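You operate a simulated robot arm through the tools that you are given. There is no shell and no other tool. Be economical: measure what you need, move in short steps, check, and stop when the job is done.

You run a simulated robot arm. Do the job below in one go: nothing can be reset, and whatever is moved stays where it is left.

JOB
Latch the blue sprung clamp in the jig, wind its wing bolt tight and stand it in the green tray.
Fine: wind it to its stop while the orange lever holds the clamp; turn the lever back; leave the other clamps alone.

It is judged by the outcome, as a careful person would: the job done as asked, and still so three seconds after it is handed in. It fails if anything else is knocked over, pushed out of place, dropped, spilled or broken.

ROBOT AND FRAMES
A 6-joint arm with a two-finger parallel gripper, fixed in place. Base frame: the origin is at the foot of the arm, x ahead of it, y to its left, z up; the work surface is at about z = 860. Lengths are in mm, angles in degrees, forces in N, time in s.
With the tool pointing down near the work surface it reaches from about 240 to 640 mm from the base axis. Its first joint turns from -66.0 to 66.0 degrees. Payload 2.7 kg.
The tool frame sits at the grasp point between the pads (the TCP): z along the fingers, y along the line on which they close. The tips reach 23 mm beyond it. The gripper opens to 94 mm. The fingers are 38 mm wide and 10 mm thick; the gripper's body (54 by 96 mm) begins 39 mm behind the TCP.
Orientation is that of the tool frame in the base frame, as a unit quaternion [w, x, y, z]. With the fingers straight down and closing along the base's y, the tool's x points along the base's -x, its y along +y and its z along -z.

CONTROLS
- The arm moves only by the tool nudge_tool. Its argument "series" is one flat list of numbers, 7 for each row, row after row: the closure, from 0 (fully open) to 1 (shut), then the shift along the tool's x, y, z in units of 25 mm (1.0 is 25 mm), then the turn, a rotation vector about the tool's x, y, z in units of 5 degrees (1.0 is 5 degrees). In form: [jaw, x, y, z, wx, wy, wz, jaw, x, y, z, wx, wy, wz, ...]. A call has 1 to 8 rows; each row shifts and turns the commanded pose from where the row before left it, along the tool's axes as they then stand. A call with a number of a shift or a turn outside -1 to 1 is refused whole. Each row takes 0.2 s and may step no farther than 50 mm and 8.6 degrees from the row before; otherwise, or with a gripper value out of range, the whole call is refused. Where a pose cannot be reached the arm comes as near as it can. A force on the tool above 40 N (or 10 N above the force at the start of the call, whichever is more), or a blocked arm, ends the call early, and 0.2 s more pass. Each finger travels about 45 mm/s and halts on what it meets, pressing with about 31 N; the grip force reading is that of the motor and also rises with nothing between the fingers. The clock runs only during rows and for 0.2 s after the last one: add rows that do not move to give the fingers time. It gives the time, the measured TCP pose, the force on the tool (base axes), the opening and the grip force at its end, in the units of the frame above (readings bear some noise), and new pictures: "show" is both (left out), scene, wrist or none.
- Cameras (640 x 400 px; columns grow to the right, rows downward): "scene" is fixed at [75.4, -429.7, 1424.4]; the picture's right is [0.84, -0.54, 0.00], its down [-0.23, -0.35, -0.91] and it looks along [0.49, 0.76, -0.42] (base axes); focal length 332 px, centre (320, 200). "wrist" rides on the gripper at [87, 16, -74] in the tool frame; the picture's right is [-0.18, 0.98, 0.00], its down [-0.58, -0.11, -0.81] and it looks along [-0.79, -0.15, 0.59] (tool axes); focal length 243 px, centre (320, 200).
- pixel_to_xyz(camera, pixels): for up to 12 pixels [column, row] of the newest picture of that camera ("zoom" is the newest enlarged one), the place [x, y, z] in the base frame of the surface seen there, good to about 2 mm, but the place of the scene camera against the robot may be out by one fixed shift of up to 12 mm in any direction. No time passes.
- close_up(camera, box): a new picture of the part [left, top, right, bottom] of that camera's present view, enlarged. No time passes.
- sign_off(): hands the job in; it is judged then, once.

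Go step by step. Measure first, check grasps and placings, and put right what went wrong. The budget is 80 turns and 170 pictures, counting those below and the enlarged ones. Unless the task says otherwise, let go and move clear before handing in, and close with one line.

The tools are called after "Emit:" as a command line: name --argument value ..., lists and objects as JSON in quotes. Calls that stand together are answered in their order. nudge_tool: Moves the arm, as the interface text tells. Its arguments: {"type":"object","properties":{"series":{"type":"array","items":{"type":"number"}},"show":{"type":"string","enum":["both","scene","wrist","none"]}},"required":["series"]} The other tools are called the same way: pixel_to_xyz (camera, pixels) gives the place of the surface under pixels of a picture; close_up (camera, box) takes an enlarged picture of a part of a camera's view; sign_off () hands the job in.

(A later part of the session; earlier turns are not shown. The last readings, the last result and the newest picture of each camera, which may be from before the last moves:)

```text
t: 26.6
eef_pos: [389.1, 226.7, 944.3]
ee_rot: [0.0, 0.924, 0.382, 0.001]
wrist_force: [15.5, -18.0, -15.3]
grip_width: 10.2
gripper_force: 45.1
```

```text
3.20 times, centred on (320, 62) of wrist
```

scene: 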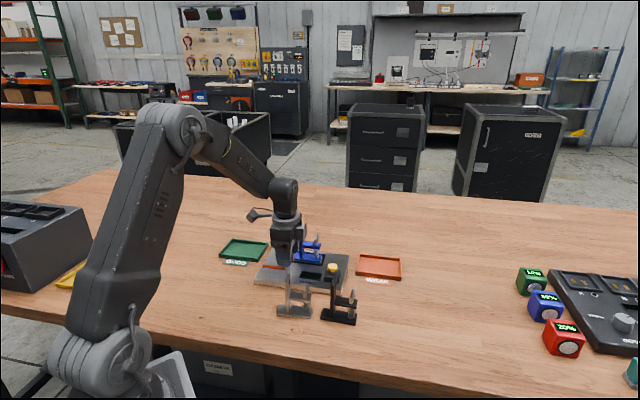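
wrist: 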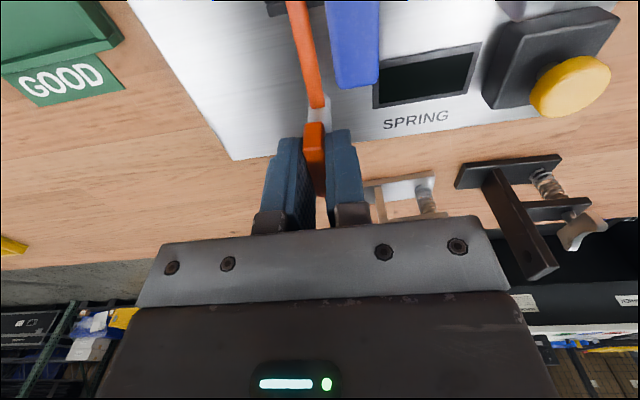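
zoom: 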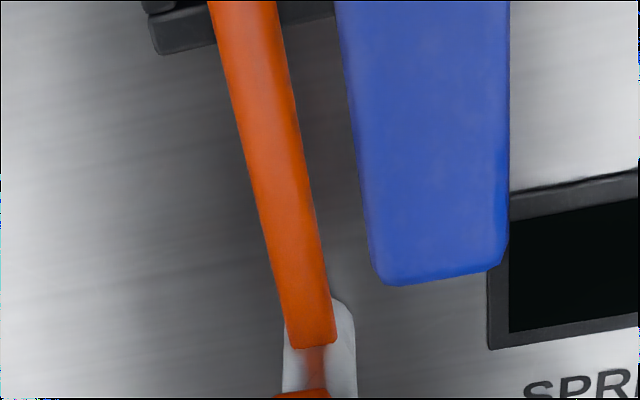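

Lever is at 90°, with the rod over the clamp's tail beside the post. I'll release the head, rise and check.

Emit:
nudge_tool --series '[0.6, 0, 0, 0, 0, 0, 0, 0.6, 0, 0, 0, 0, 0, 0, 0.6, 0, 0, 0, 0, 0, 0, 0.6, 0, 0, -0.8, 0, 0, 0, 0.6, 0, 0, -0.9, 0, 0, 0, 0.6, 0, 0, -0.9, 0, 0, 0, 0.6, 0, 0, -0.9, 0, 0, 0, 0.6, 0, 0, -0.5, 0, 0, 0]' --show "both"

Emit:
close_up --camera "scene" --box '[250, 215, 360, 290]'

```text
t: 28.4
eef_pos: [388.1, 227.7, 1047.0]
ee_rot: [0.0, 0.924, 0.383, 0.0]
wrist_force: [-0.2, -0.3, 0.2]
grip_width: 37.4
gripper_force: 0.1
```

scene: 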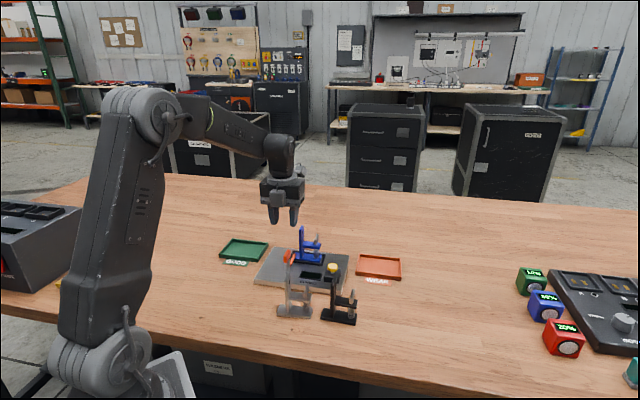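
wrist: 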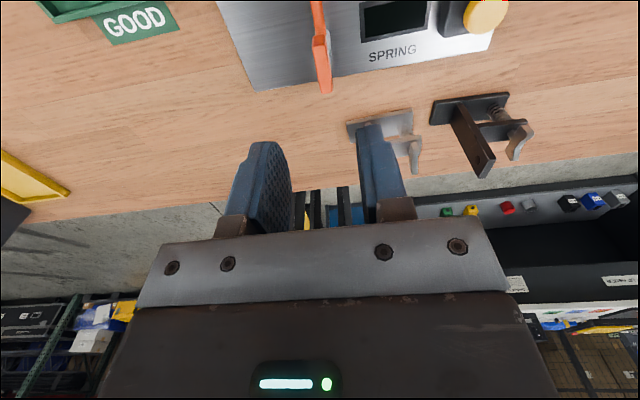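

```text
5.33 times, centred on (305, 252) of scene
```

zoom: 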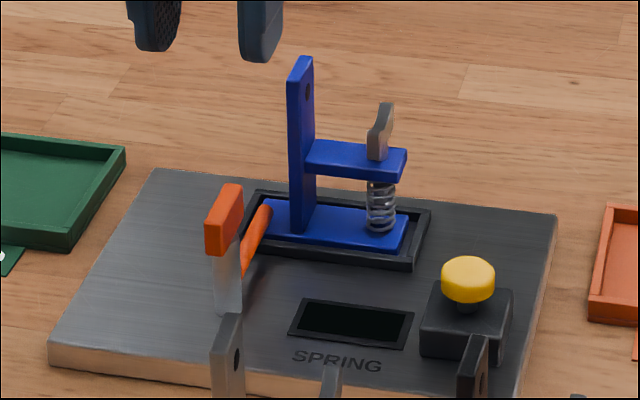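

The rod now lies over the clamp's tail. Before winding I'll check, here in free air, how far the wrist can turn further clockwise.

Emit:
nudge_tool --series '[0.6, 0, 0, -0.5, 0, 0, 1, 0.6, 0, 0, 0, 0, 0, 1, 0.6, 0, 0, 0, 0, 0, 1, 0.6, 0, 0, 0, 0, 0, 1, 0.6, 0, 0, 0, 0, 0, 1, 0.6, 0, 0, 0, 0, 0, 1, 0.6, 0, 0, 0, 0, 0, 1, 0.6, 0, 0, 0, 0, 0, 1]' --show "none"

Emit:
nudge_tool --series '[0.6, 0, 0, 0, 0, 0, 1, 0.6, 0, 0, 0, 0, 0, 1, 0.6, 0, 0, 0, 0, 0, 1, 0.6, 0, 0, 0, 0, 0, 1, 0.6, 0, 0, 0, 0, 0, 1, 0.6, 0, 0, 0, 0, 0, 1, 0.6, 0, 0, 0, 0, 0, 1, 0.6, 0, 0, 0, 0, 0, 1]' --show "none"

```text
t: 30.2
eef_pos: [464.6, -49.4, 1043.2]
ee_rot: [-0.011, 0.998, 0.055, 0.002]
wrist_force: [-0.4, -0.3, 0.3]
grip_width: 37.6
gripper_force: 0.1
out of reach, approached as far as the arm can: row 1, 2, 3, 4, 5, 6, 7, 8
```

```text
t: 32.0
eef_pos: [403.3, -241.7, 1024.5]
ee_rot: [-0.032, 0.983, -0.179, 0.007]
wrist_force: [0.2, 0.4, -0.1]
grip_width: 37.3
gripper_force: 0.0
out of reach, approached as far as the arm can: row 1, 2, 3, 4, 5, 6, 7, 8
```

The wrist limit is just beyond 135° at this base angle, and the arm swung round at a safe height with no contact force. I'll check where it stands and that nothing was disturbed.

Emit:
nudge_tool --series '[0.6, 0, 0, 0, 0, 0, -1]' --show "both"

Emit:
close_up --camera "scene" --box '[210, 225, 420, 335]'

```text
t: 32.4
eef_pos: [402.4, -242.4, 1024.1]
ee_rot: [-0.022, 0.989, -0.148, 0.003]
wrist_force: [-0.9, 0.4, 0.1]
grip_width: 37.8
gripper_force: 0.0
```

scene: 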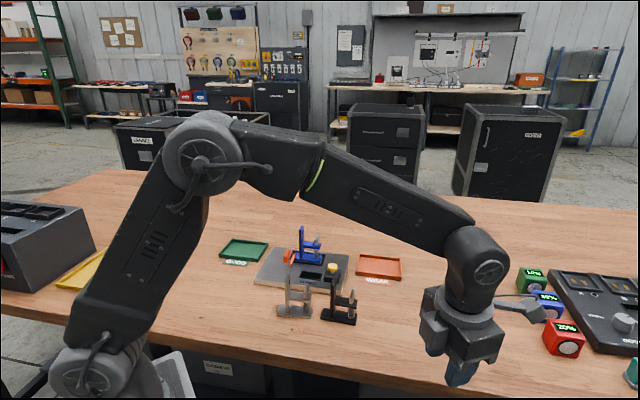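
wrist: 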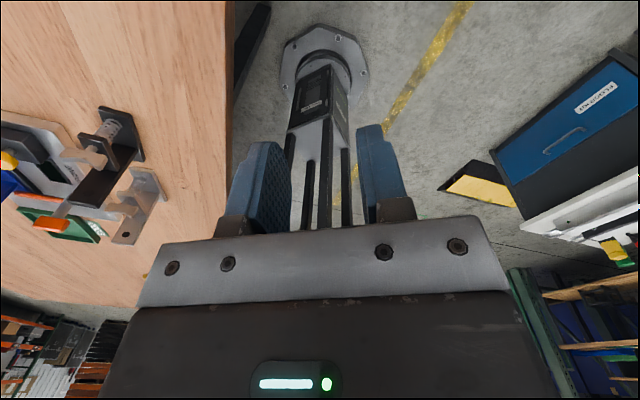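

```text
3.05 times, centred on (315, 280) of scene
```

zoom: 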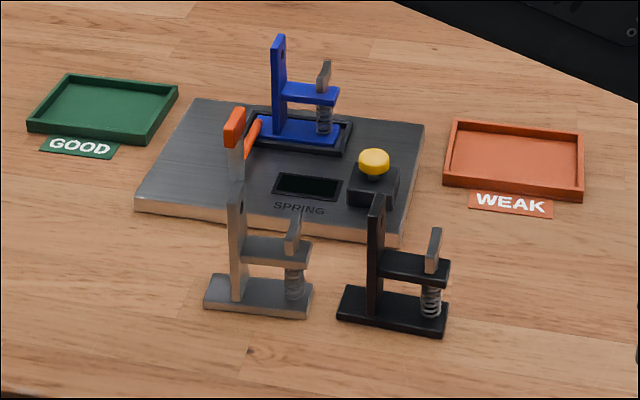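

Nothing has been disturbed. I'll raise the tool and unwind the wrist so the wing can be gripped at the start of a long clockwise stroke.

Emit:
nudge_tool --series '[0.6, 0, 0, -0.7, 0, 0, -1, 0.6, 0, 0, -0.7, 0, 0, -1, 0.6, 0, 0, -0.7, 0, 0, -1, 0.6, 0, 0, -0.7, 0, 0, -1, 0.6, 0, 0, -0.7, 0, 0, -1, 0.6, 0, 0, -0.7, 0, 0, -1, 0.6, 0, 0, 0, 0, 0, -1, 0.6, 0, 0, 0, 0, 0, -1]' --show "none"

Emit:
nudge_tool --series '[0.6, 0, 0, 0, 0, 0, -1, 0.6, 0, 0, 0, 0, 0, -1, 0.6, 0, 0, 0, 0, 0, -1, 0.6, 0, 0, 0, 0, 0, -1, 0.6, 0, 0, 0, 0, 0, -1, 0.6, 0, 0, 0, 0, 0, -1, 0.6, 0, 0, 0, 0, 0, -1, 0.6, 0, 0, 0, 0, 0, -1]' --show "none"

Emit:
nudge_tool --series '[0.6, 0, 0, 0, 0, 0, -1, 0.6, 0, 0, 0, 0, 0, -1, 0.6, 0, 0, 0, 0, 0, -1, 0.6, 0, 0, 0, 0, 0, -1, 0.6, 0, 0, 0, 0, 0, -1, 0.6, 0, 0, 0, 0, 0, -1, 0.6, 0, 0, 0, 0, 0, -1, 0.6, 0, 0, 0, 0, 0, -1]' --show "none"

Emit:
nudge_tool --series '[0.6, 0, 0, 0, 0, 0, -1, 0.6, 0, 0, 0, 0, 0, -1, 0.6, 0, 0, 0, 0, 0, -1, 0.6, 0, 0, 0, 0, 0, -1, 0.6, 0, 0, 0, 0, 0, -1, 0.6, 0, 0, 0, 0, 0, -1, 0.6, 0, 0, 0, 0, 0, -1, 0.6, 0, 0, 0, 0, 0, -1]' --show "none"

Emit:
nudge_tool --series '[0.6, 0, 0, 0, 0, 0, -1, 0.6, 0, 0, 0, 0, 0, -1, 0.6, 0, 0, 0, 0, 0, -1, 0.6, 0, 0, 0, 0, 0, -1, 0.6, 0, 0, 0, 0, 0, -1, 0.6, 0, 0, 0, 0, 0, -1, 0.6, 0, 0, 0, 0, 0, 0]' --show "none"

```text
t: 34.2
eef_pos: [402.1, -247.7, 1129.6]
ee_rot: [-0.019, 0.98, 0.199, 0.009]
wrist_force: [-0.4, 0.4, 0.5]
grip_width: 37.7
gripper_force: 0.1
```

```text
t: 36.0
eef_pos: [401.8, -246.8, 1128.8]
ee_rot: [-0.014, 0.853, 0.522, 0.016]
wrist_force: [-0.2, 0.5, 0.9]
grip_width: 37.4
gripper_force: 0.1
```

```text
t: 37.8
eef_pos: [400.7, -247.0, 1129.1]
ee_rot: [-0.008, 0.622, 0.783, 0.019]
wrist_force: [-0.2, -0.8, 0.0]
grip_width: 37.6
gripper_force: 0.0
```

```text
t: 39.6
eef_pos: [401.5, -246.8, 1129.0]
ee_rot: [-0.001, 0.317, 0.948, 0.022]
wrist_force: [-0.1, 0.1, 1.1]
grip_width: 37.8
gripper_force: 0.1
```

```text
t: 41.2
eef_pos: [400.1, -246.7, 1129.8]
ee_rot: [0.005, 0.06, 0.998, 0.022]
wrist_force: [0.2, -0.4, 0.6]
grip_width: 37.7
gripper_force: 0.0
```

Now at yaw 7°, with a small 2.5° tilt. I'll level the tool, turn to −45° and check.

Emit:
nudge_tool --series '[0.6, 0, 0, 0, 0.51, 0.084, 0, 0.6, 0, 0, 0, 0, 0, -1, 0.6, 0, 0, 0, 0, 0, -1, 0.6, 0, 0, 0, 0, 0, -1, 0.6, 0, 0, 0, 0, 0, -1, 0.6, 0, 0, 0, 0, 0, -1, 0.6, 0, 0, 0, 0, 0, -1, 0.6, 0, 0, 0, 0, 0, -1]' --show "none"

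Emit:
nudge_tool --series '[0.6, 0, 0, 0, 0, 0, -1, 0.6, 0, 0, 0, 0, 0, -1, 0.6, 0, 0, 0, 0, 0, -1, 0.6, 0, 0, 0, 0, 0, -0.2, 0.6, 0, 0, 0, 0, 0, 0]' --show "none"

```text
t: 43.0
eef_pos: [400.9, -246.3, 1129.2]
ee_rot: [-0.001, -0.241, 0.97, -0.001]
wrist_force: [-0.1, -0.3, 0.1]
grip_width: 37.7
gripper_force: 0.1
```

```text
t: 44.2
eef_pos: [401.6, -246.7, 1129.9]
ee_rot: [-0.001, -0.374, 0.927, 0.0]
wrist_force: [-0.8, 0.0, 0.1]
grip_width: 37.7
gripper_force: 0.1
```

Level at yaw −44°. I'll carry across to above the wing bolt at a safe height.

Emit:
nudge_tool --series '[0.6, -0.99, 0.726, 0, 0, 0, 0, 0.6, -0.99, 0.726, 0, 0, 0, 0, 0.6, -0.99, 0.726, 0, 0, 0, 0, 0.6, -0.99, 0.726, 0, 0, 0, 0, 0.6, -0.99, 0.726, 0, 0, 0, 0, 0.6, -0.99, 0.726, 0, 0, 0, 0, 0.6, -0.99, 0.726, 0, 0, 0, 0, 0.6, -0.99, 0.726, 0, 0, 0, 0]' --show "none"

Emit:
nudge_tool --series '[0.6, -0.99, 0.726, 0, 0, 0, 0, 0.6, -0.99, 0.726, 0, 0, 0, 0, 0.6, -0.99, 0.726, 0, 0, 0, 0, 0.6, -0.99, 0.726, 0, 0, 0, 0, 0.6, -0.99, 0.726, 0, 0, 0, 0, 0.6, -0.99, 0.726, 0, 0, 0, 0, 0.6, -0.99, 0.726, 0, 0, 0, 0, 0.6, -0.9, 0.726, 0, 0, 0, 0]' --show "wrist"

Emit:
close_up --camera "wrist" --box '[220, 0, 420, 125]'

```text
t: 46.0
eef_pos: [443.3, -4.5, 1125.8]
ee_rot: [-0.001, -0.375, 0.927, 0.0]
wrist_force: [-0.7, 0.4, 0.0]
grip_width: 37.8
gripper_force: 0.1
```

```text
t: 47.8
eef_pos: [483.8, 237.0, 1128.3]
ee_rot: [-0.001, -0.374, 0.928, 0.001]
wrist_force: [-0.3, 0.2, 0.1]
grip_width: 37.9
gripper_force: 0.1
```

wrist: 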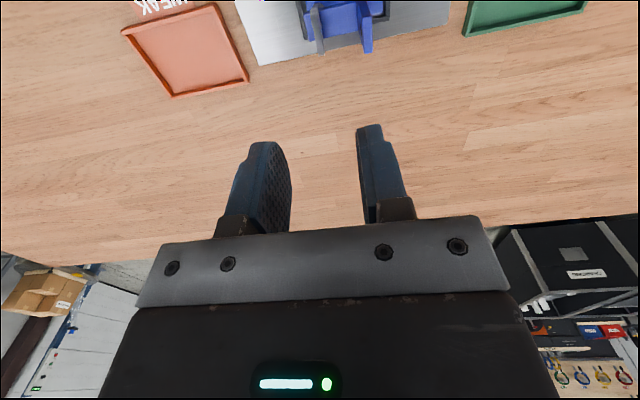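

```text
3.20 times, centred on (320, 62) of wrist
```

zoom: 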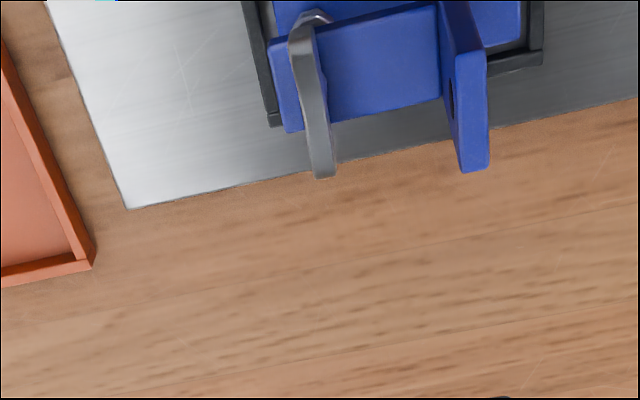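

Lowering to z≈1030 for a better look at the wing.

Emit:
nudge_tool --series '[0.6, 0, 0, 1, 0, 0, 0, 0.6, 0, 0, 1, 0, 0, 0, 0.6, 0, 0, 1, 0, 0, 0, 0.6, 0, 0, 0.9, 0, 0, 0, 0.6, 0, 0, 0, 0, 0, 0]' --show "wrist"

Emit:
close_up --camera "wrist" --box '[250, 20, 410, 120]'

```text
t: 49.0
eef_pos: [484.8, 236.3, 1029.7]
ee_rot: [0.0, -0.374, 0.927, 0.0]
wrist_force: [0.0, -1.6, 0.2]
grip_width: 37.6
gripper_force: 0.0
```

wrist: 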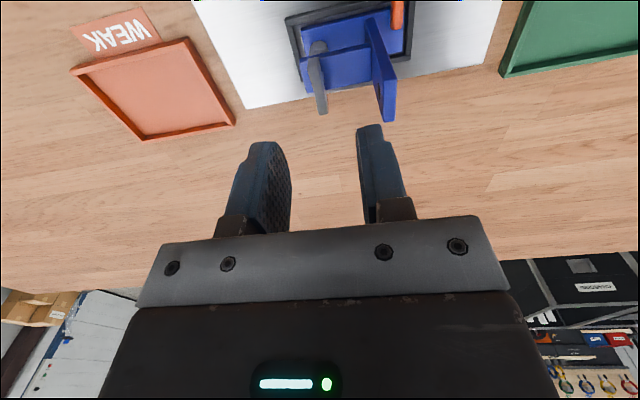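

```text
4.00 times, centred on (330, 70) of wrist
```

zoom: 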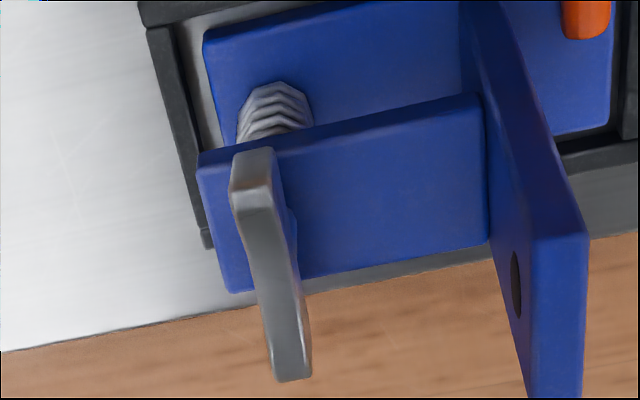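

Emit:
pixel_to_xyz --camera "zoom" --pixels '[[242, 187], [272, 182], [278, 372], [308, 372], [260, 220], [280, 280], [256, 168], [350, 180], [290, 180], [470, 130], [555, 240], [240, 270]]'

```text
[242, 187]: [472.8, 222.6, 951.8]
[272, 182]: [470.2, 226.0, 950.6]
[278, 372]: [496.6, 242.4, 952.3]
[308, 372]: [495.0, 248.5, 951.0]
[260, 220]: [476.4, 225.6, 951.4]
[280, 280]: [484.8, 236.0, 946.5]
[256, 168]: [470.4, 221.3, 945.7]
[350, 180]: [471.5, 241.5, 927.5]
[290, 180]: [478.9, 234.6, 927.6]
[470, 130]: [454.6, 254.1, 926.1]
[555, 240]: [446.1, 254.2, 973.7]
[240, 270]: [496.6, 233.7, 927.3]
```

Wing: centre (483.7, 234.9), top at z 951.5, lying at about 41–44°, and the ledge top is at z 927.5. I'll narrow the jaws and lower around the wing.

Emit:
nudge_tool --series '[0.72, 0.07, -0.01, 0, 0, 0, 0.3, 0.72, 0, 0, 0.7, 0, 0, 0, 0.72, 0, 0, 0.8, 0, 0, 0, 0.72, 0, 0, 0.8, 0, 0, 0, 0.72, 0, 0, 0.6, 0, 0, 0, 0.72, 0, 0, 0, 0, 0, 0]' --show "both"

Emit:
close_up --camera "wrist" --box '[220, 50, 420, 250]'

Emit:
close_up --camera "scene" --box '[260, 200, 360, 275]'

```text
t: 50.4
eef_pos: [485.0, 234.1, 958.3]
ee_rot: [-0.001, -0.361, 0.932, 0.0]
wrist_force: [-0.3, -0.6, -0.5]
grip_width: 26.4
gripper_force: 0.0
```

scene: 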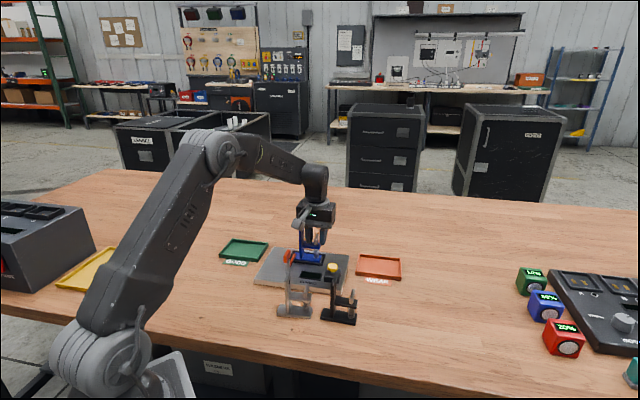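
wrist: 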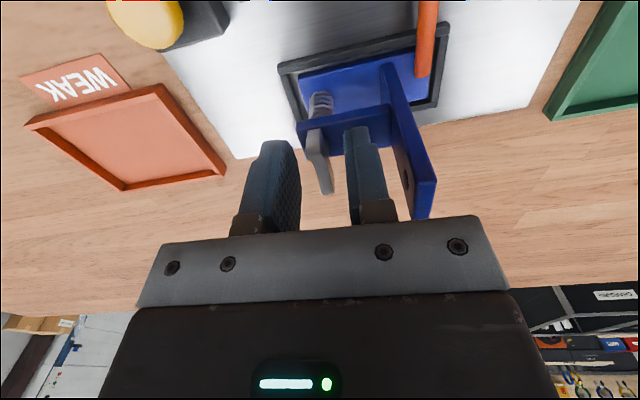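

```text
2.00 times, centred on (320, 150) of wrist
```

zoom: 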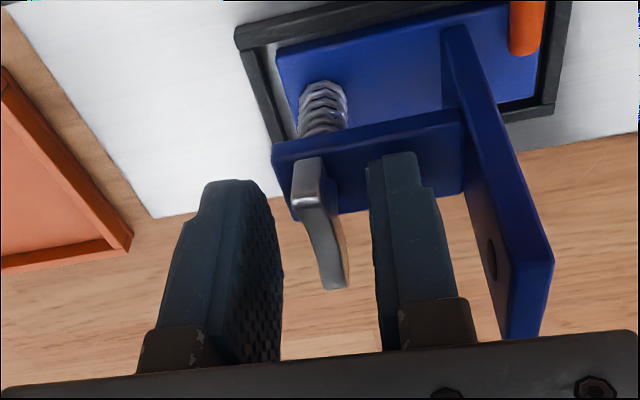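

```text
5.33 times, centred on (310, 238) of scene
```

zoom: 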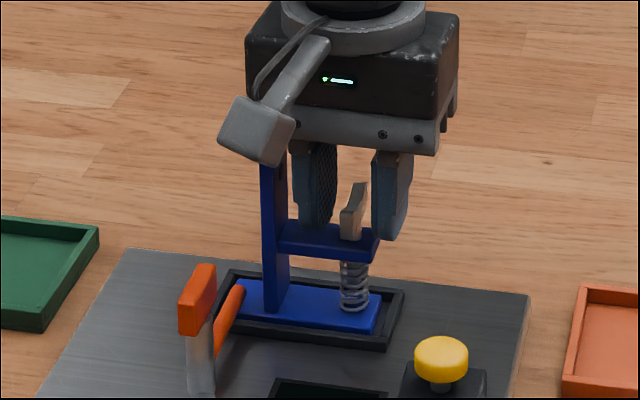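

The wing is between the pads. Nudging 1.4 mm toward the post and closing on the wing.

Emit:
nudge_tool --series '[0.72, 0.02, 0.055, 0, 0, 0, 0, 1, 0, 0, 0, 0, 0, 0, 1, 0, 0, 0, 0, 0, 0, 1, 0, 0, 0, 0, 0, 0, 1, 0, 0, 0, 0, 0, 0]' --show "wrist"

Emit:
nudge_tool --series '[1, 0, 0, 0, 0, 0, 1, 1, 0, 0, 0, 0, 0, 1, 1, 0, 0, 0, 0, 0, 1, 1, 0, 0, 0, 0, 0, 0]' --show "wrist"

```text
t: 51.6
eef_pos: [482.4, 234.8, 958.2]
ee_rot: [0.0, -0.362, 0.932, 0.0]
wrist_force: [0.2, 0.5, 1.0]
grip_width: 6.2
gripper_force: 31.3
```

wrist: 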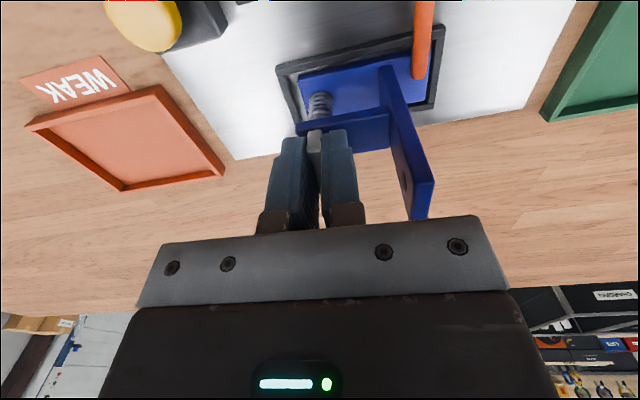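

```text
t: 52.6
eef_pos: [481.8, 234.4, 958.2]
ee_rot: [-0.001, -0.237, 0.972, 0.0]
wrist_force: [-0.7, 0.8, 0.1]
grip_width: 6.4
gripper_force: 31.0
```

wrist: 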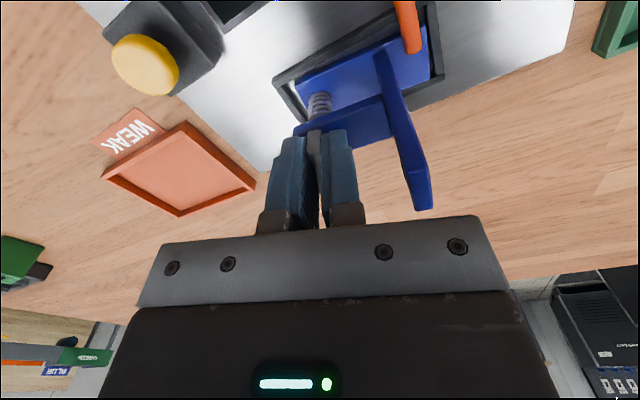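

The wing turns freely with the fingers and the clamp stays put. Continuing clockwise.

Emit:
nudge_tool --series '[1, 0, 0, 0, 0, 0, 1, 1, 0, 0, 0, 0, 0, 1, 1, 0, 0, 0, 0, 0, 1, 1, 0, 0, 0, 0, 0, 1, 1, 0, 0, 0, 0, 0, 1, 1, 0, 0, 0, 0, 0, 1, 1, 0, 0, 0, 0, 0, 1, 1, 0, 0, 0, 0, 0, 0]' --show "none"

Emit:
nudge_tool --series '[1, 0, 0, 0, 0, 0, 1, 1, 0, 0, 0, 0, 0, 1, 1, 0, 0, 0, 0, 0, 1, 1, 0, 0, 0, 0, 0, 1, 1, 0, 0, 0, 0, 0, 1, 1, 0, 0, 0, 0, 0, 1, 1, 0, 0, 0, 0, 0, 1, 1, 0, 0, 0, 0, 0, 0]' --show "both"

Emit:
close_up --camera "scene" --box '[260, 200, 360, 275]'

```text
t: 54.4
eef_pos: [481.6, 234.8, 957.6]
ee_rot: [-0.001, 0.067, 0.998, -0.001]
wrist_force: [-0.7, 0.0, 0.1]
grip_width: 6.3
gripper_force: 31.0
```

```text
t: 56.2
eef_pos: [481.5, 234.7, 958.0]
ee_rot: [0.001, 0.363, 0.932, -0.001]
wrist_force: [2.2, -0.9, 5.5]
grip_width: 6.8
gripper_force: 31.0
```

scene: 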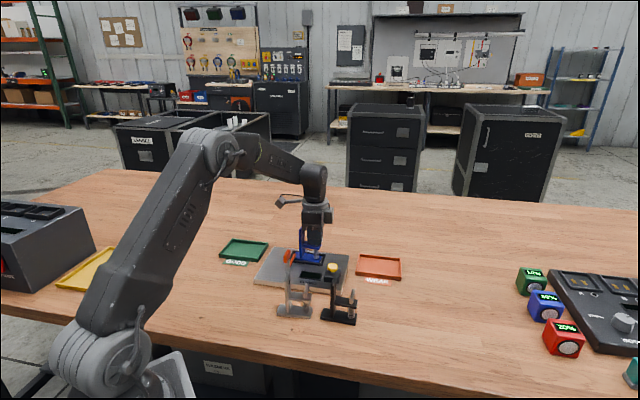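
wrist: 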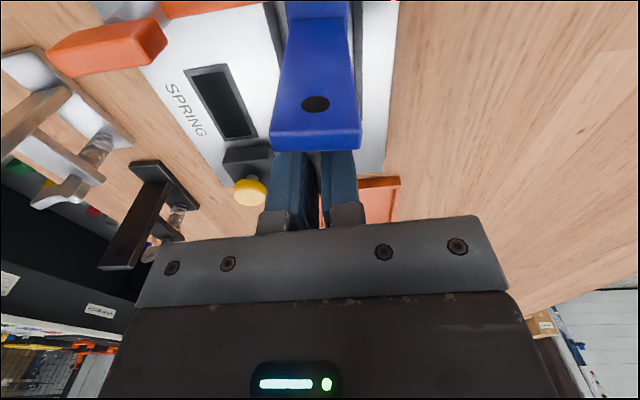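

```text
5.33 times, centred on (310, 238) of scene
```

zoom: 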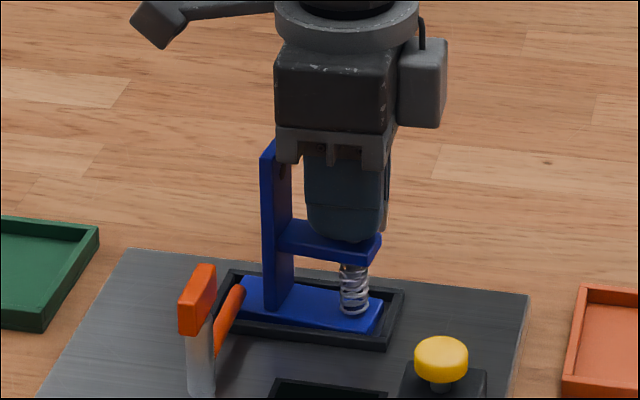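

Turned about 85° now, but the width rose to 6.8 and there is some force. I'll check whether the wing has stopped and is slipping.

Emit:
close_up --camera "wrist" --box '[250, 120, 390, 240]'

Emit:
nudge_tool --series '[1, 0, 0, 0, 0, 0, 1, 1, 0, 0, 0, 0, 0, 0]' --show "none"

Emit:
nudge_tool --series '[1, 0, 0, 0, 0, 0, 1, 1, 0, 0, 0, 0, 0, 0]' --show "wrist"

Emit:
close_up --camera "wrist" --box '[250, 120, 390, 240]'

```text
3.33 times, centred on (320, 180) of wrist
```

zoom: 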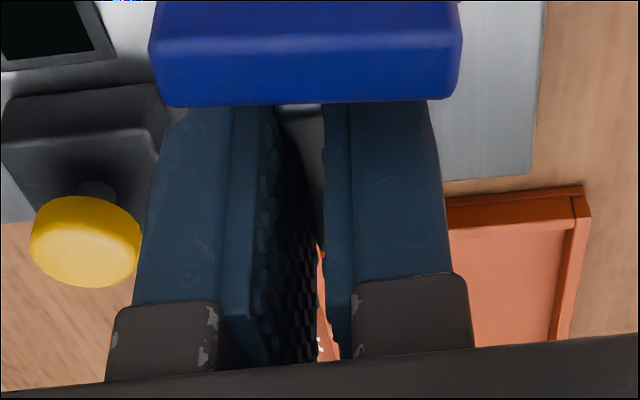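

```text
t: 56.8
eef_pos: [482.2, 235.1, 959.1]
ee_rot: [0.0, 0.403, 0.915, 0.0]
wrist_force: [4.3, -0.6, 7.6]
grip_width: 6.5
gripper_force: 30.9
```

```text
t: 57.4
eef_pos: [481.7, 236.2, 957.6]
ee_rot: [0.001, 0.443, 0.896, 0.0]
wrist_force: [2.3, 2.6, 7.9]
grip_width: 6.6
gripper_force: 30.8
```

wrist: 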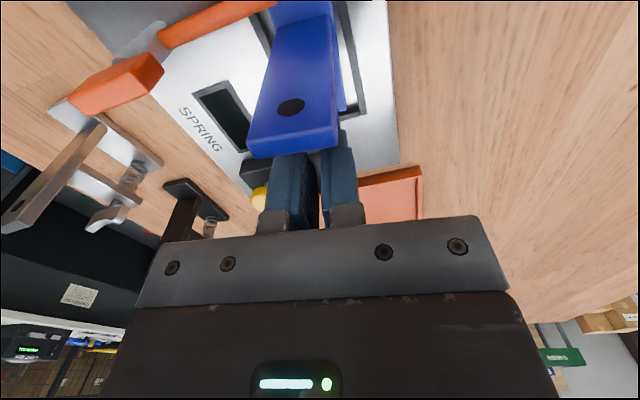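

```text
3.33 times, centred on (320, 180) of wrist
```

zoom: 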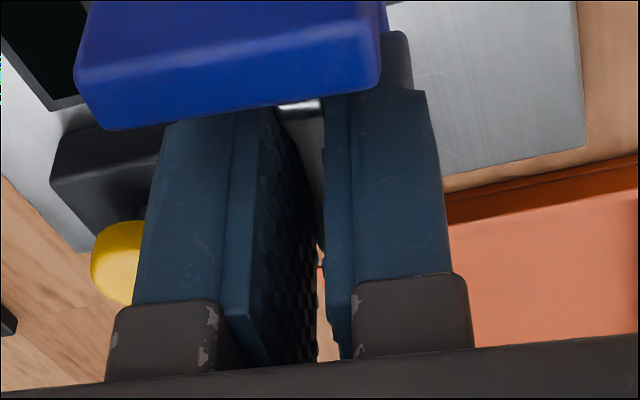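

The wing still follows the fingers, with a mild upward force building. I'll relieve z by 1 mm and continue to the end of this stroke.

Emit:
nudge_tool --series '[1, 0, 0, -0.05, 0, 0, 1, 1, 0, 0, 0, 0, 0, 1, 1, 0, 0, 0, 0, 0, 1, 1, 0, 0, 0, 0, 0, 1, 1, 0, 0, 0, 0, 0, 0]' --show "none"

Emit:
nudge_tool --series '[1, 0, 0, 0, 0, 0, 1, 1, 0, 0, 0, 0, 0, 1, 1, 0, 0, 0, 0, 0, 1, 1, 0, 0, 0, 0, 0, 1, 1, 0, 0, 0, 0, 0, 0]' --show "wrist"

Emit:
close_up --camera "wrist" --box '[250, 120, 390, 240]'

Emit:
close_up --camera "scene" --box '[260, 200, 360, 275]'

```text
t: 58.6
eef_pos: [481.7, 233.6, 959.5]
ee_rot: [0.0, 0.592, 0.806, -0.002]
wrist_force: [2.8, 6.1, 0.4]
grip_width: 6.5
gripper_force: 31.1
```

```text
t: 59.8
eef_pos: [481.4, 235.1, 958.8]
ee_rot: [0.0, 0.724, 0.69, -0.002]
wrist_force: [5.8, 1.2, 0.5]
grip_width: 6.6
gripper_force: 31.3
```

wrist: 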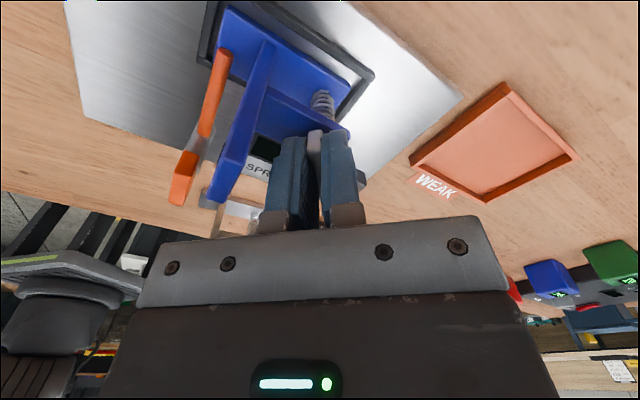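

```text
3.33 times, centred on (320, 180) of wrist
```

zoom: 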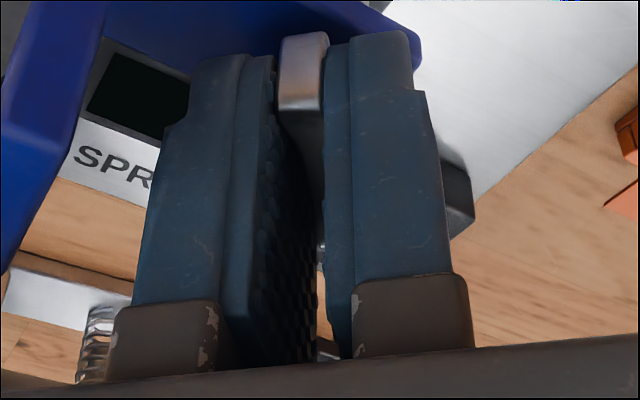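

```text
5.33 times, centred on (310, 238) of scene
```

zoom: 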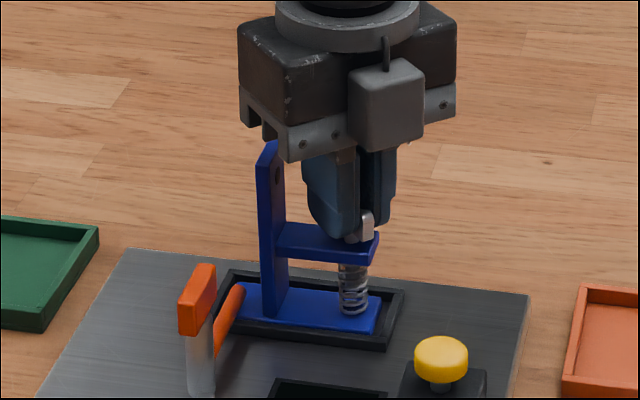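

Wing is still moving with the fingers at about 135° of turn, and the force is small. Continuing to the stroke's end at yaw 135°.

Emit:
nudge_tool --series '[1, 0, 0, 0, 0, 0, 1, 1, 0, 0, 0, 0, 0, 1, 1, 0, 0, 0, 0, 0, 1, 1, 0, 0, 0, 0, 0, 1, 1, 0, 0, 0, 0, 0, 1, 1, 0, 0, 0, 0, 0, 1, 1, 0, 0, 0, 0, 0, 1, 1, 0, 0, 0, 0, 0, 0.8]' --show "wrist"

Emit:
close_up --camera "wrist" --box '[250, 100, 390, 240]'

```text
t: 61.6
eef_pos: [482.4, 233.9, 959.4]
ee_rot: [0.001, 0.912, 0.41, 0.0]
wrist_force: [12.0, -2.9, 9.1]
grip_width: 17.9
gripper_force: 30.7
```

wrist: 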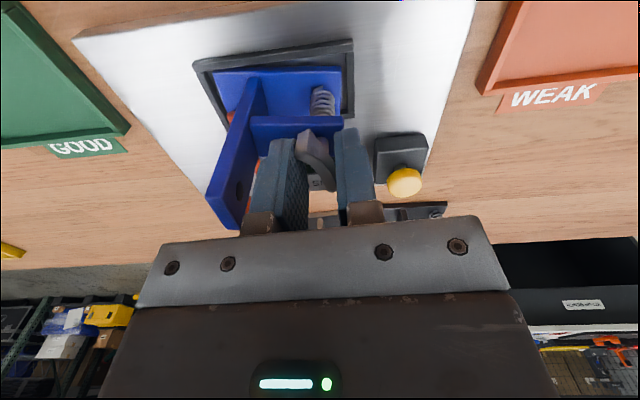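

```text
2.86 times, centred on (320, 170) of wrist
```

zoom: 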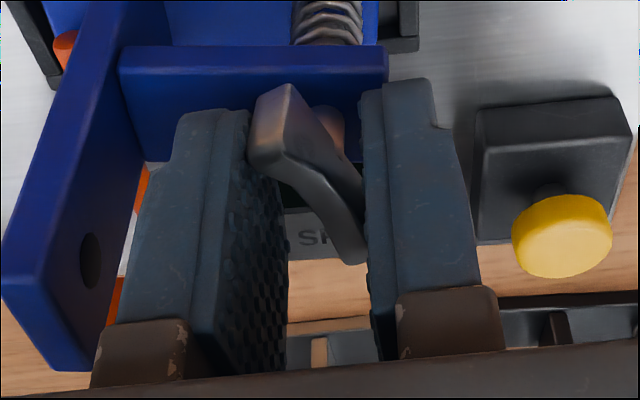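

The jaws were forced open to 17.9 mm and the wing is lagging, so it has met its stop. I'll open and measure the wing's angle.

Emit:
nudge_tool --series '[0.68, 0, 0, 0, 0, 0, 0, 0.68, 0, 0, 0, 0, 0, 0, 0.68, 0, 0, 0, 0, 0, 0, 0.68, 0, 0, -1, 0, 0, 0, 0.68, 0, 0, -1, 0, 0, 0, 0.68, 0, 0, -1, 0, 0, 0, 0.68, 0, 0, 0, 0, 0, 0]' --show "both"

Emit:
close_up --camera "wrist" --box '[250, 20, 410, 120]'

Emit:
close_up --camera "scene" --box '[260, 200, 360, 275]'

```text
t: 63.2
eef_pos: [481.8, 234.2, 1035.9]
ee_rot: [0.001, 0.912, 0.411, -0.001]
wrist_force: [0.1, -0.1, 0.2]
grip_width: 30.0
gripper_force: 0.1
```

scene: 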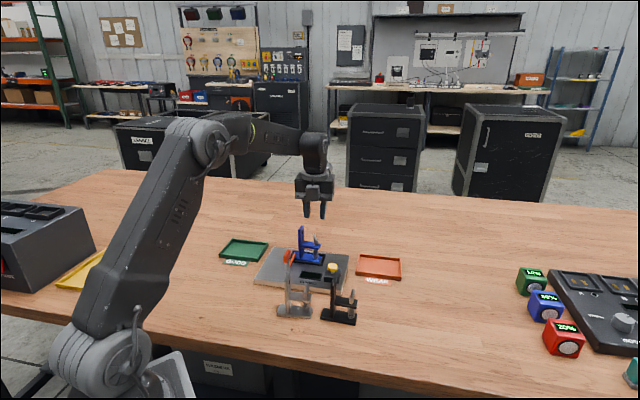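
wrist: 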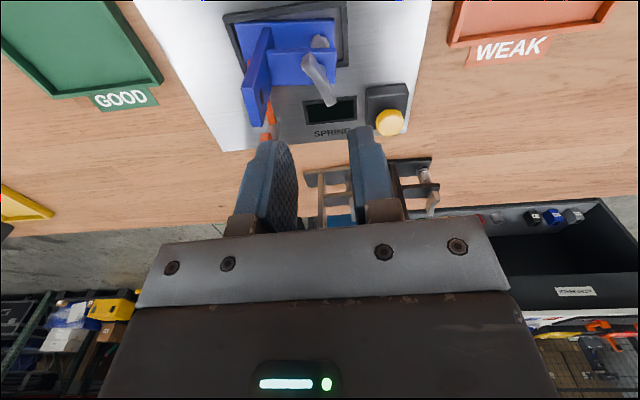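

```text
4.00 times, centred on (330, 70) of wrist
```

zoom: 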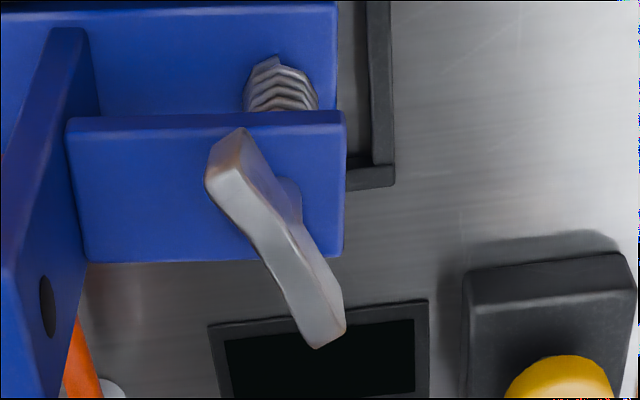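

```text
5.33 times, centred on (310, 238) of scene
```

zoom: 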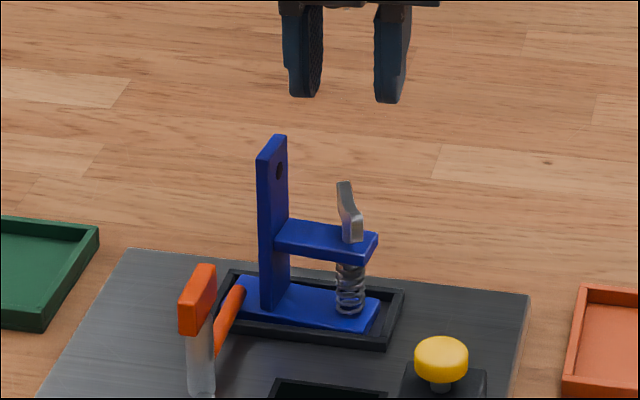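

Emit:
pixel_to_xyz --camera "zoom" --pixels '[[213, 178], [240, 165], [310, 340], [340, 322], [230, 180], [325, 325], [270, 240], [150, 190], [330, 130], [345, 240]]'

```text
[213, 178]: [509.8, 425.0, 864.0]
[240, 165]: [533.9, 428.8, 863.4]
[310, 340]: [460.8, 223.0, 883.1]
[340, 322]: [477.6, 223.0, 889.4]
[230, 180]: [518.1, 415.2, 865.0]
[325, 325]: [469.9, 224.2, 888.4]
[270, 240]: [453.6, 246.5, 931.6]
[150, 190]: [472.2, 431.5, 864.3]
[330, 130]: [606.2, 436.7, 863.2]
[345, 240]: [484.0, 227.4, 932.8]
```

Emit:
pixel_to_xyz --camera "wrist" --pixels '[[304, 65], [310, 62], [327.5, 104], [335, 100], [318, 80], [287, 68], [310, 58], [268, 70]]'

```text
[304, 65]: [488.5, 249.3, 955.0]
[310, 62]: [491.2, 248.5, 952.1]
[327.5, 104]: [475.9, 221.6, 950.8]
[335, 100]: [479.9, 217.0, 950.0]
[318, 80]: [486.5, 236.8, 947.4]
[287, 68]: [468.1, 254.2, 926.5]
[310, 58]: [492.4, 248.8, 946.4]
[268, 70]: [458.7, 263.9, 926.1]
```

The wing has turned about 155° clockwise and stayed there, at 68°. To confirm it's a real stop I'll regrip it squarely and try a little more.

Emit:
nudge_tool --series '[0.72, 0, 0, 0, 0, 0, -1, 0.72, 0, 0, 0, 0, 0, -1, 0.72, 0, 0, 0, 0, 0, -1, 0.72, 0, 0, 0, 0, 0, -1, 0.72, 0.03, 0.075, 0.7, 0, 0, 0, 0.72, 0, 0, 0.9, 0, 0, 0, 0.72, 0, 0, 0.9, 0, 0, 0, 0.72, 0, 0, 0.6, 0, 0, 0]' --show "wrist"

Emit:
close_up --camera "wrist" --box '[250, 80, 390, 240]'

```text
t: 65.0
eef_pos: [485.0, 234.3, 956.1]
ee_rot: [0.001, 0.827, 0.563, -0.001]
wrist_force: [0.1, 0.8, 0.0]
grip_width: 26.3
gripper_force: 0.1
```

wrist: 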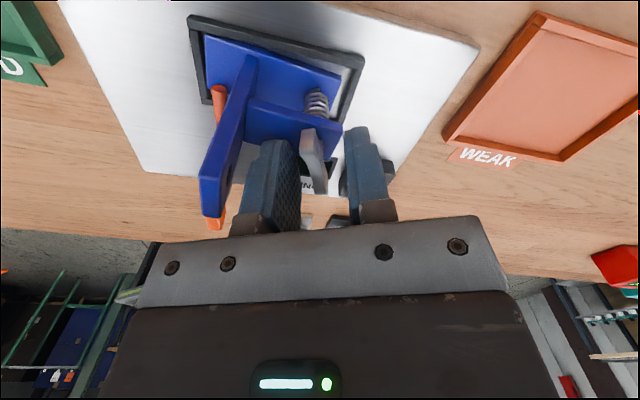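

```text
2.50 times, centred on (320, 160) of wrist
```

zoom: 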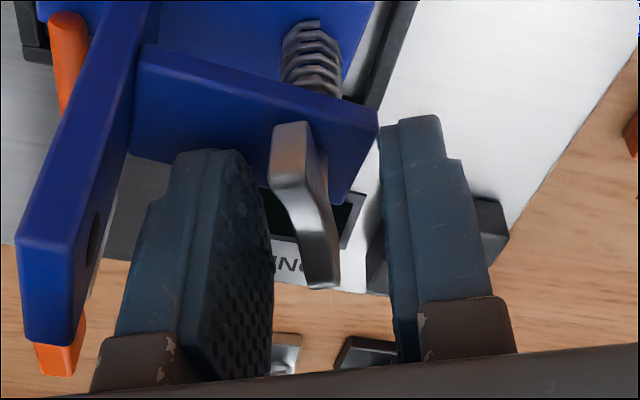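

Square on the wing. Closing and turning in small amounts while reading the width.

Emit:
nudge_tool --series '[0.72, 0, -0.05, -0.06, 0, 0, 0, 1, 0, 0, 0, 0, 0, 0, 1, 0, 0, 0, 0, 0, 0, 1, 0, 0, 0, 0, 0, 0, 1, 0, 0, 0, 0, 0, 0]' --show "none"

Emit:
nudge_tool --series '[1, 0, 0, 0, 0, 0, 1, 1, 0, 0, 0, 0, 0, 0, 1, 0, 0, 0, 0, 0, 0]' --show "none"

Emit:
nudge_tool --series '[1, 0, 0, 0, 0, 0, 1, 1, 0, 0, 0, 0, 0, 0, 1, 0, 0, 0, 0, 0, 0]' --show "wrist"

Emit:
close_up --camera "wrist" --box '[250, 80, 390, 240]'

```text
t: 66.2
eef_pos: [483.2, 234.8, 957.8]
ee_rot: [0.0, 0.826, 0.563, -0.001]
wrist_force: [-1.0, 0.0, 0.7]
grip_width: 6.4
gripper_force: 30.7
```

```text
t: 67.0
eef_pos: [481.7, 235.2, 958.1]
ee_rot: [0.0, 0.85, 0.527, -0.002]
wrist_force: [-0.1, 0.5, -4.2]
grip_width: 9.0
gripper_force: 30.9
```

```text
t: 67.8
eef_pos: [483.2, 234.0, 958.9]
ee_rot: [0.0, 0.873, 0.488, -0.002]
wrist_force: [-1.6, -2.2, -7.1]
grip_width: 12.1
gripper_force: 31.0
```

wrist: 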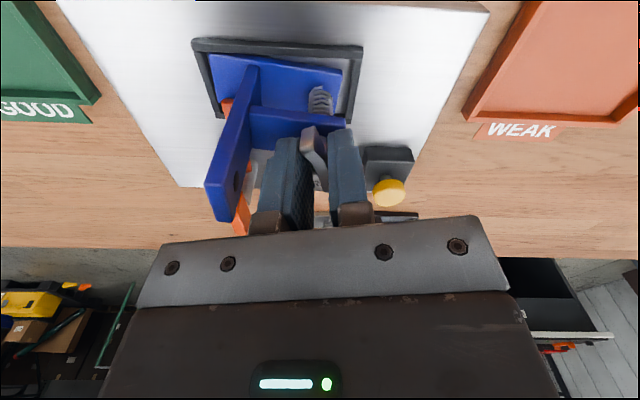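

```text
2.50 times, centred on (320, 160) of wrist
```

zoom: 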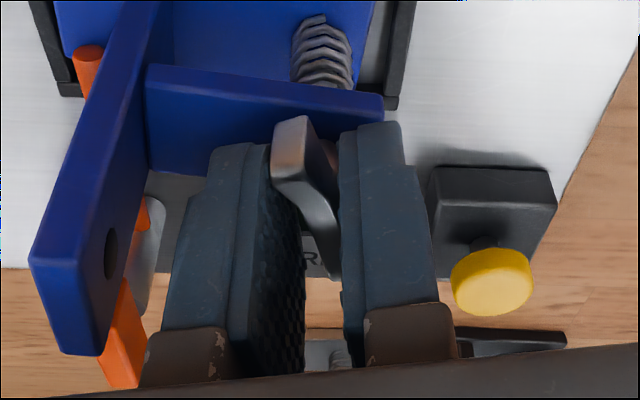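

Any further turn only makes the jaws slip open (6.4 → 12.1 mm), so the bolt is hard on its stop. Releasing, rising and returning over the lever head at yaw 135°.

Emit:
nudge_tool --series '[0.68, 0, 0, 0, 0, 0, 0, 0.68, 0, 0, 0, 0, 0, 0, 0.68, 0, 0, 0, 0, 0, 0, 0.68, 0, 0, -0.9, 0, 0, 0, 0.68, 0, 0, -0.9, 0, 0, 0, 0.68, 0, 0, -0.9, 0, 0, 0, 0.68, 0, 0, -0.9, 0, 0, 0]' --show "none"

Emit:
nudge_tool --series '[0.6, 0, 0, 0, 0, 0, 0.9, 0.6, 0, 0, 0, 0, 0, 0.9, 0.6, 0, 0, 0, 0, 0, 0.9, 0.6, -0.72, -0.61, 0, 0, 0, 0, 0.6, -0.72, -0.61, 0, 0, 0, 0, 0.6, -0.72, -0.61, 0, 0, 0, 0, 0.6, -0.72, -0.61, 0, 0, 0, 0, 0.6, 0, 0, 0, 0, 0, 0]' --show "wrist"

Emit:
close_up --camera "wrist" --box '[250, 0, 410, 120]'

```text
t: 69.4
eef_pos: [481.8, 232.0, 1047.0]
ee_rot: [0.0, 0.872, 0.489, 0.0]
wrist_force: [0.3, 0.1, -0.1]
grip_width: 30.1
gripper_force: 0.0
```

```text
t: 71.2
eef_pos: [389.5, 229.3, 1047.3]
ee_rot: [0.0, 0.924, 0.381, -0.001]
wrist_force: [0.1, 0.6, 0.3]
grip_width: 37.6
gripper_force: 0.0
```

wrist: 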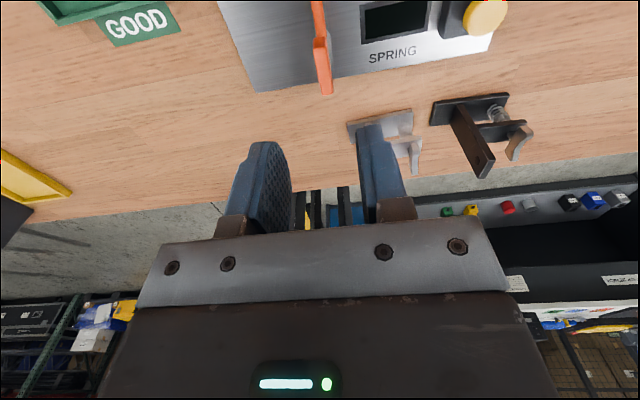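

```text
3.33 times, centred on (330, 60) of wrist
```

zoom: 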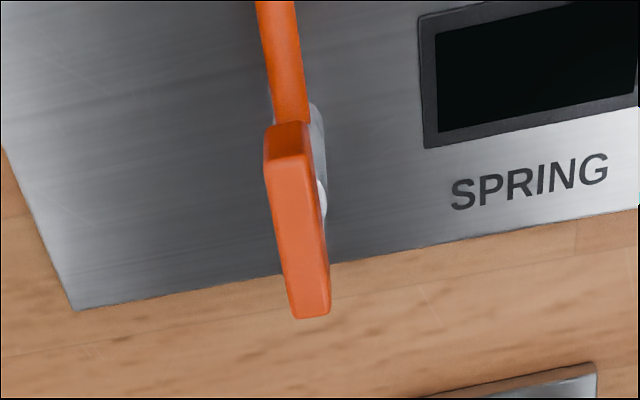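

The head is in the same pose as I left it. I'll correct 3 mm, descend and grip it.

Emit:
nudge_tool --series '[0.6, -0.1, 0.09, 0.9, 0, 0, 0, 0.6, 0, 0, 0.9, 0, 0, 0, 0.6, 0, 0, 0.9, 0, 0, 0, 0.6, 0, 0, 0.9, 0, 0, 0, 0.6, 0, 0, 0.5, 0, 0, 0, 0.6, 0, 0, 0, 0, 0, 0]' --show "wrist"

```text
t: 72.6
eef_pos: [389.1, 223.5, 944.1]
ee_rot: [0.0, 0.924, 0.383, -0.001]
wrist_force: [0.0, 0.0, 0.0]
grip_width: 37.4
gripper_force: 0.0
```

wrist: 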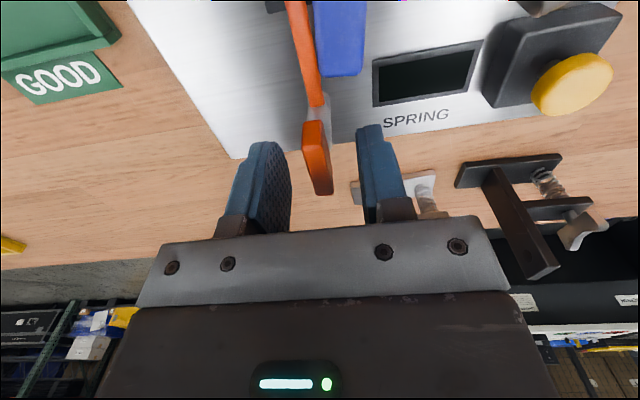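

Head lies between the pads. I'll close, then turn counter-clockwise.

Emit:
nudge_tool --series '[1, 0.05, -0.04, 0, 0, 0, 0, 1, 0, 0, 0, 0, 0, 0, 1, 0, 0, 0, 0, 0, 0, 1, 0, 0, 0, 0, 0, 0]' --show "none"

Emit:
nudge_tool --series '[1, 0, 0, 0, 0, 0, -1, 1, 0, 0, 0, 0, 0, -1, 1, 0, 0, 0, 0, 0, -1, 1, 0, 0, 0, 0, 0, 0]' --show "wrist"

```text
t: 73.6
eef_pos: [389.0, 224.8, 945.3]
ee_rot: [0.0, 0.924, 0.382, -0.001]
wrist_force: [5.1, -5.8, -1.2]
grip_width: 10.0
gripper_force: 45.0
```

```text
t: 74.6
eef_pos: [388.3, 225.1, 945.8]
ee_rot: [0.001, 0.866, 0.5, -0.001]
wrist_force: [15.6, -11.1, -19.1]
grip_width: 10.0
gripper_force: 45.1
```

wrist: 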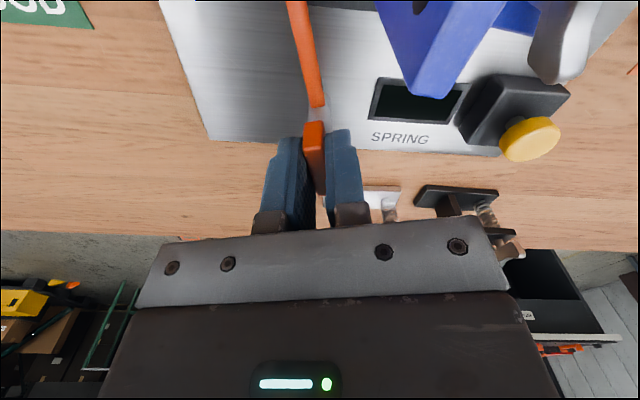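

The lever follows. I'll relieve the load a bit and continue.

Emit:
nudge_tool --series '[1, 0, 0.03, 0.02, 0, 0, -1, 1, 0, 0, 0, 0, 0, -1, 1, 0, 0, 0, 0, 0, -1, 1, 0, 0, 0, 0, 0, -1, 1, 0, 0, 0, 0, 0, 0]' --show "none"

Emit:
nudge_tool --series '[1, 0, 0.0, 0, 0, 0, -1, 1, 0, 0, 0, 0, 0, -1, 1, 0, 0, 0, 0, 0, -1, 1, 0, 0, 0, 0, 0, -1, 1, 0, 0, 0, 0, 0, 0]' --show "wrist"

```text
t: 75.8
eef_pos: [389.5, 224.7, 945.2]
ee_rot: [0.001, 0.766, 0.643, -0.003]
wrist_force: [2.4, -2.0, -5.2]
grip_width: 9.9
gripper_force: 45.0
```

```text
t: 77.0
eef_pos: [389.1, 225.4, 944.6]
ee_rot: [0.001, 0.642, 0.766, -0.001]
wrist_force: [8.3, -0.9, -8.3]
grip_width: 9.9
gripper_force: 44.8
```

wrist: 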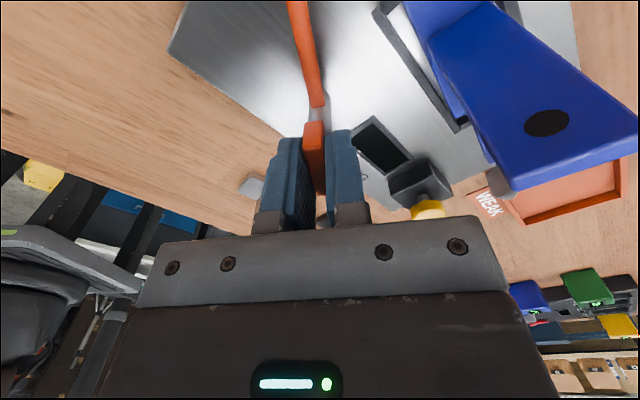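

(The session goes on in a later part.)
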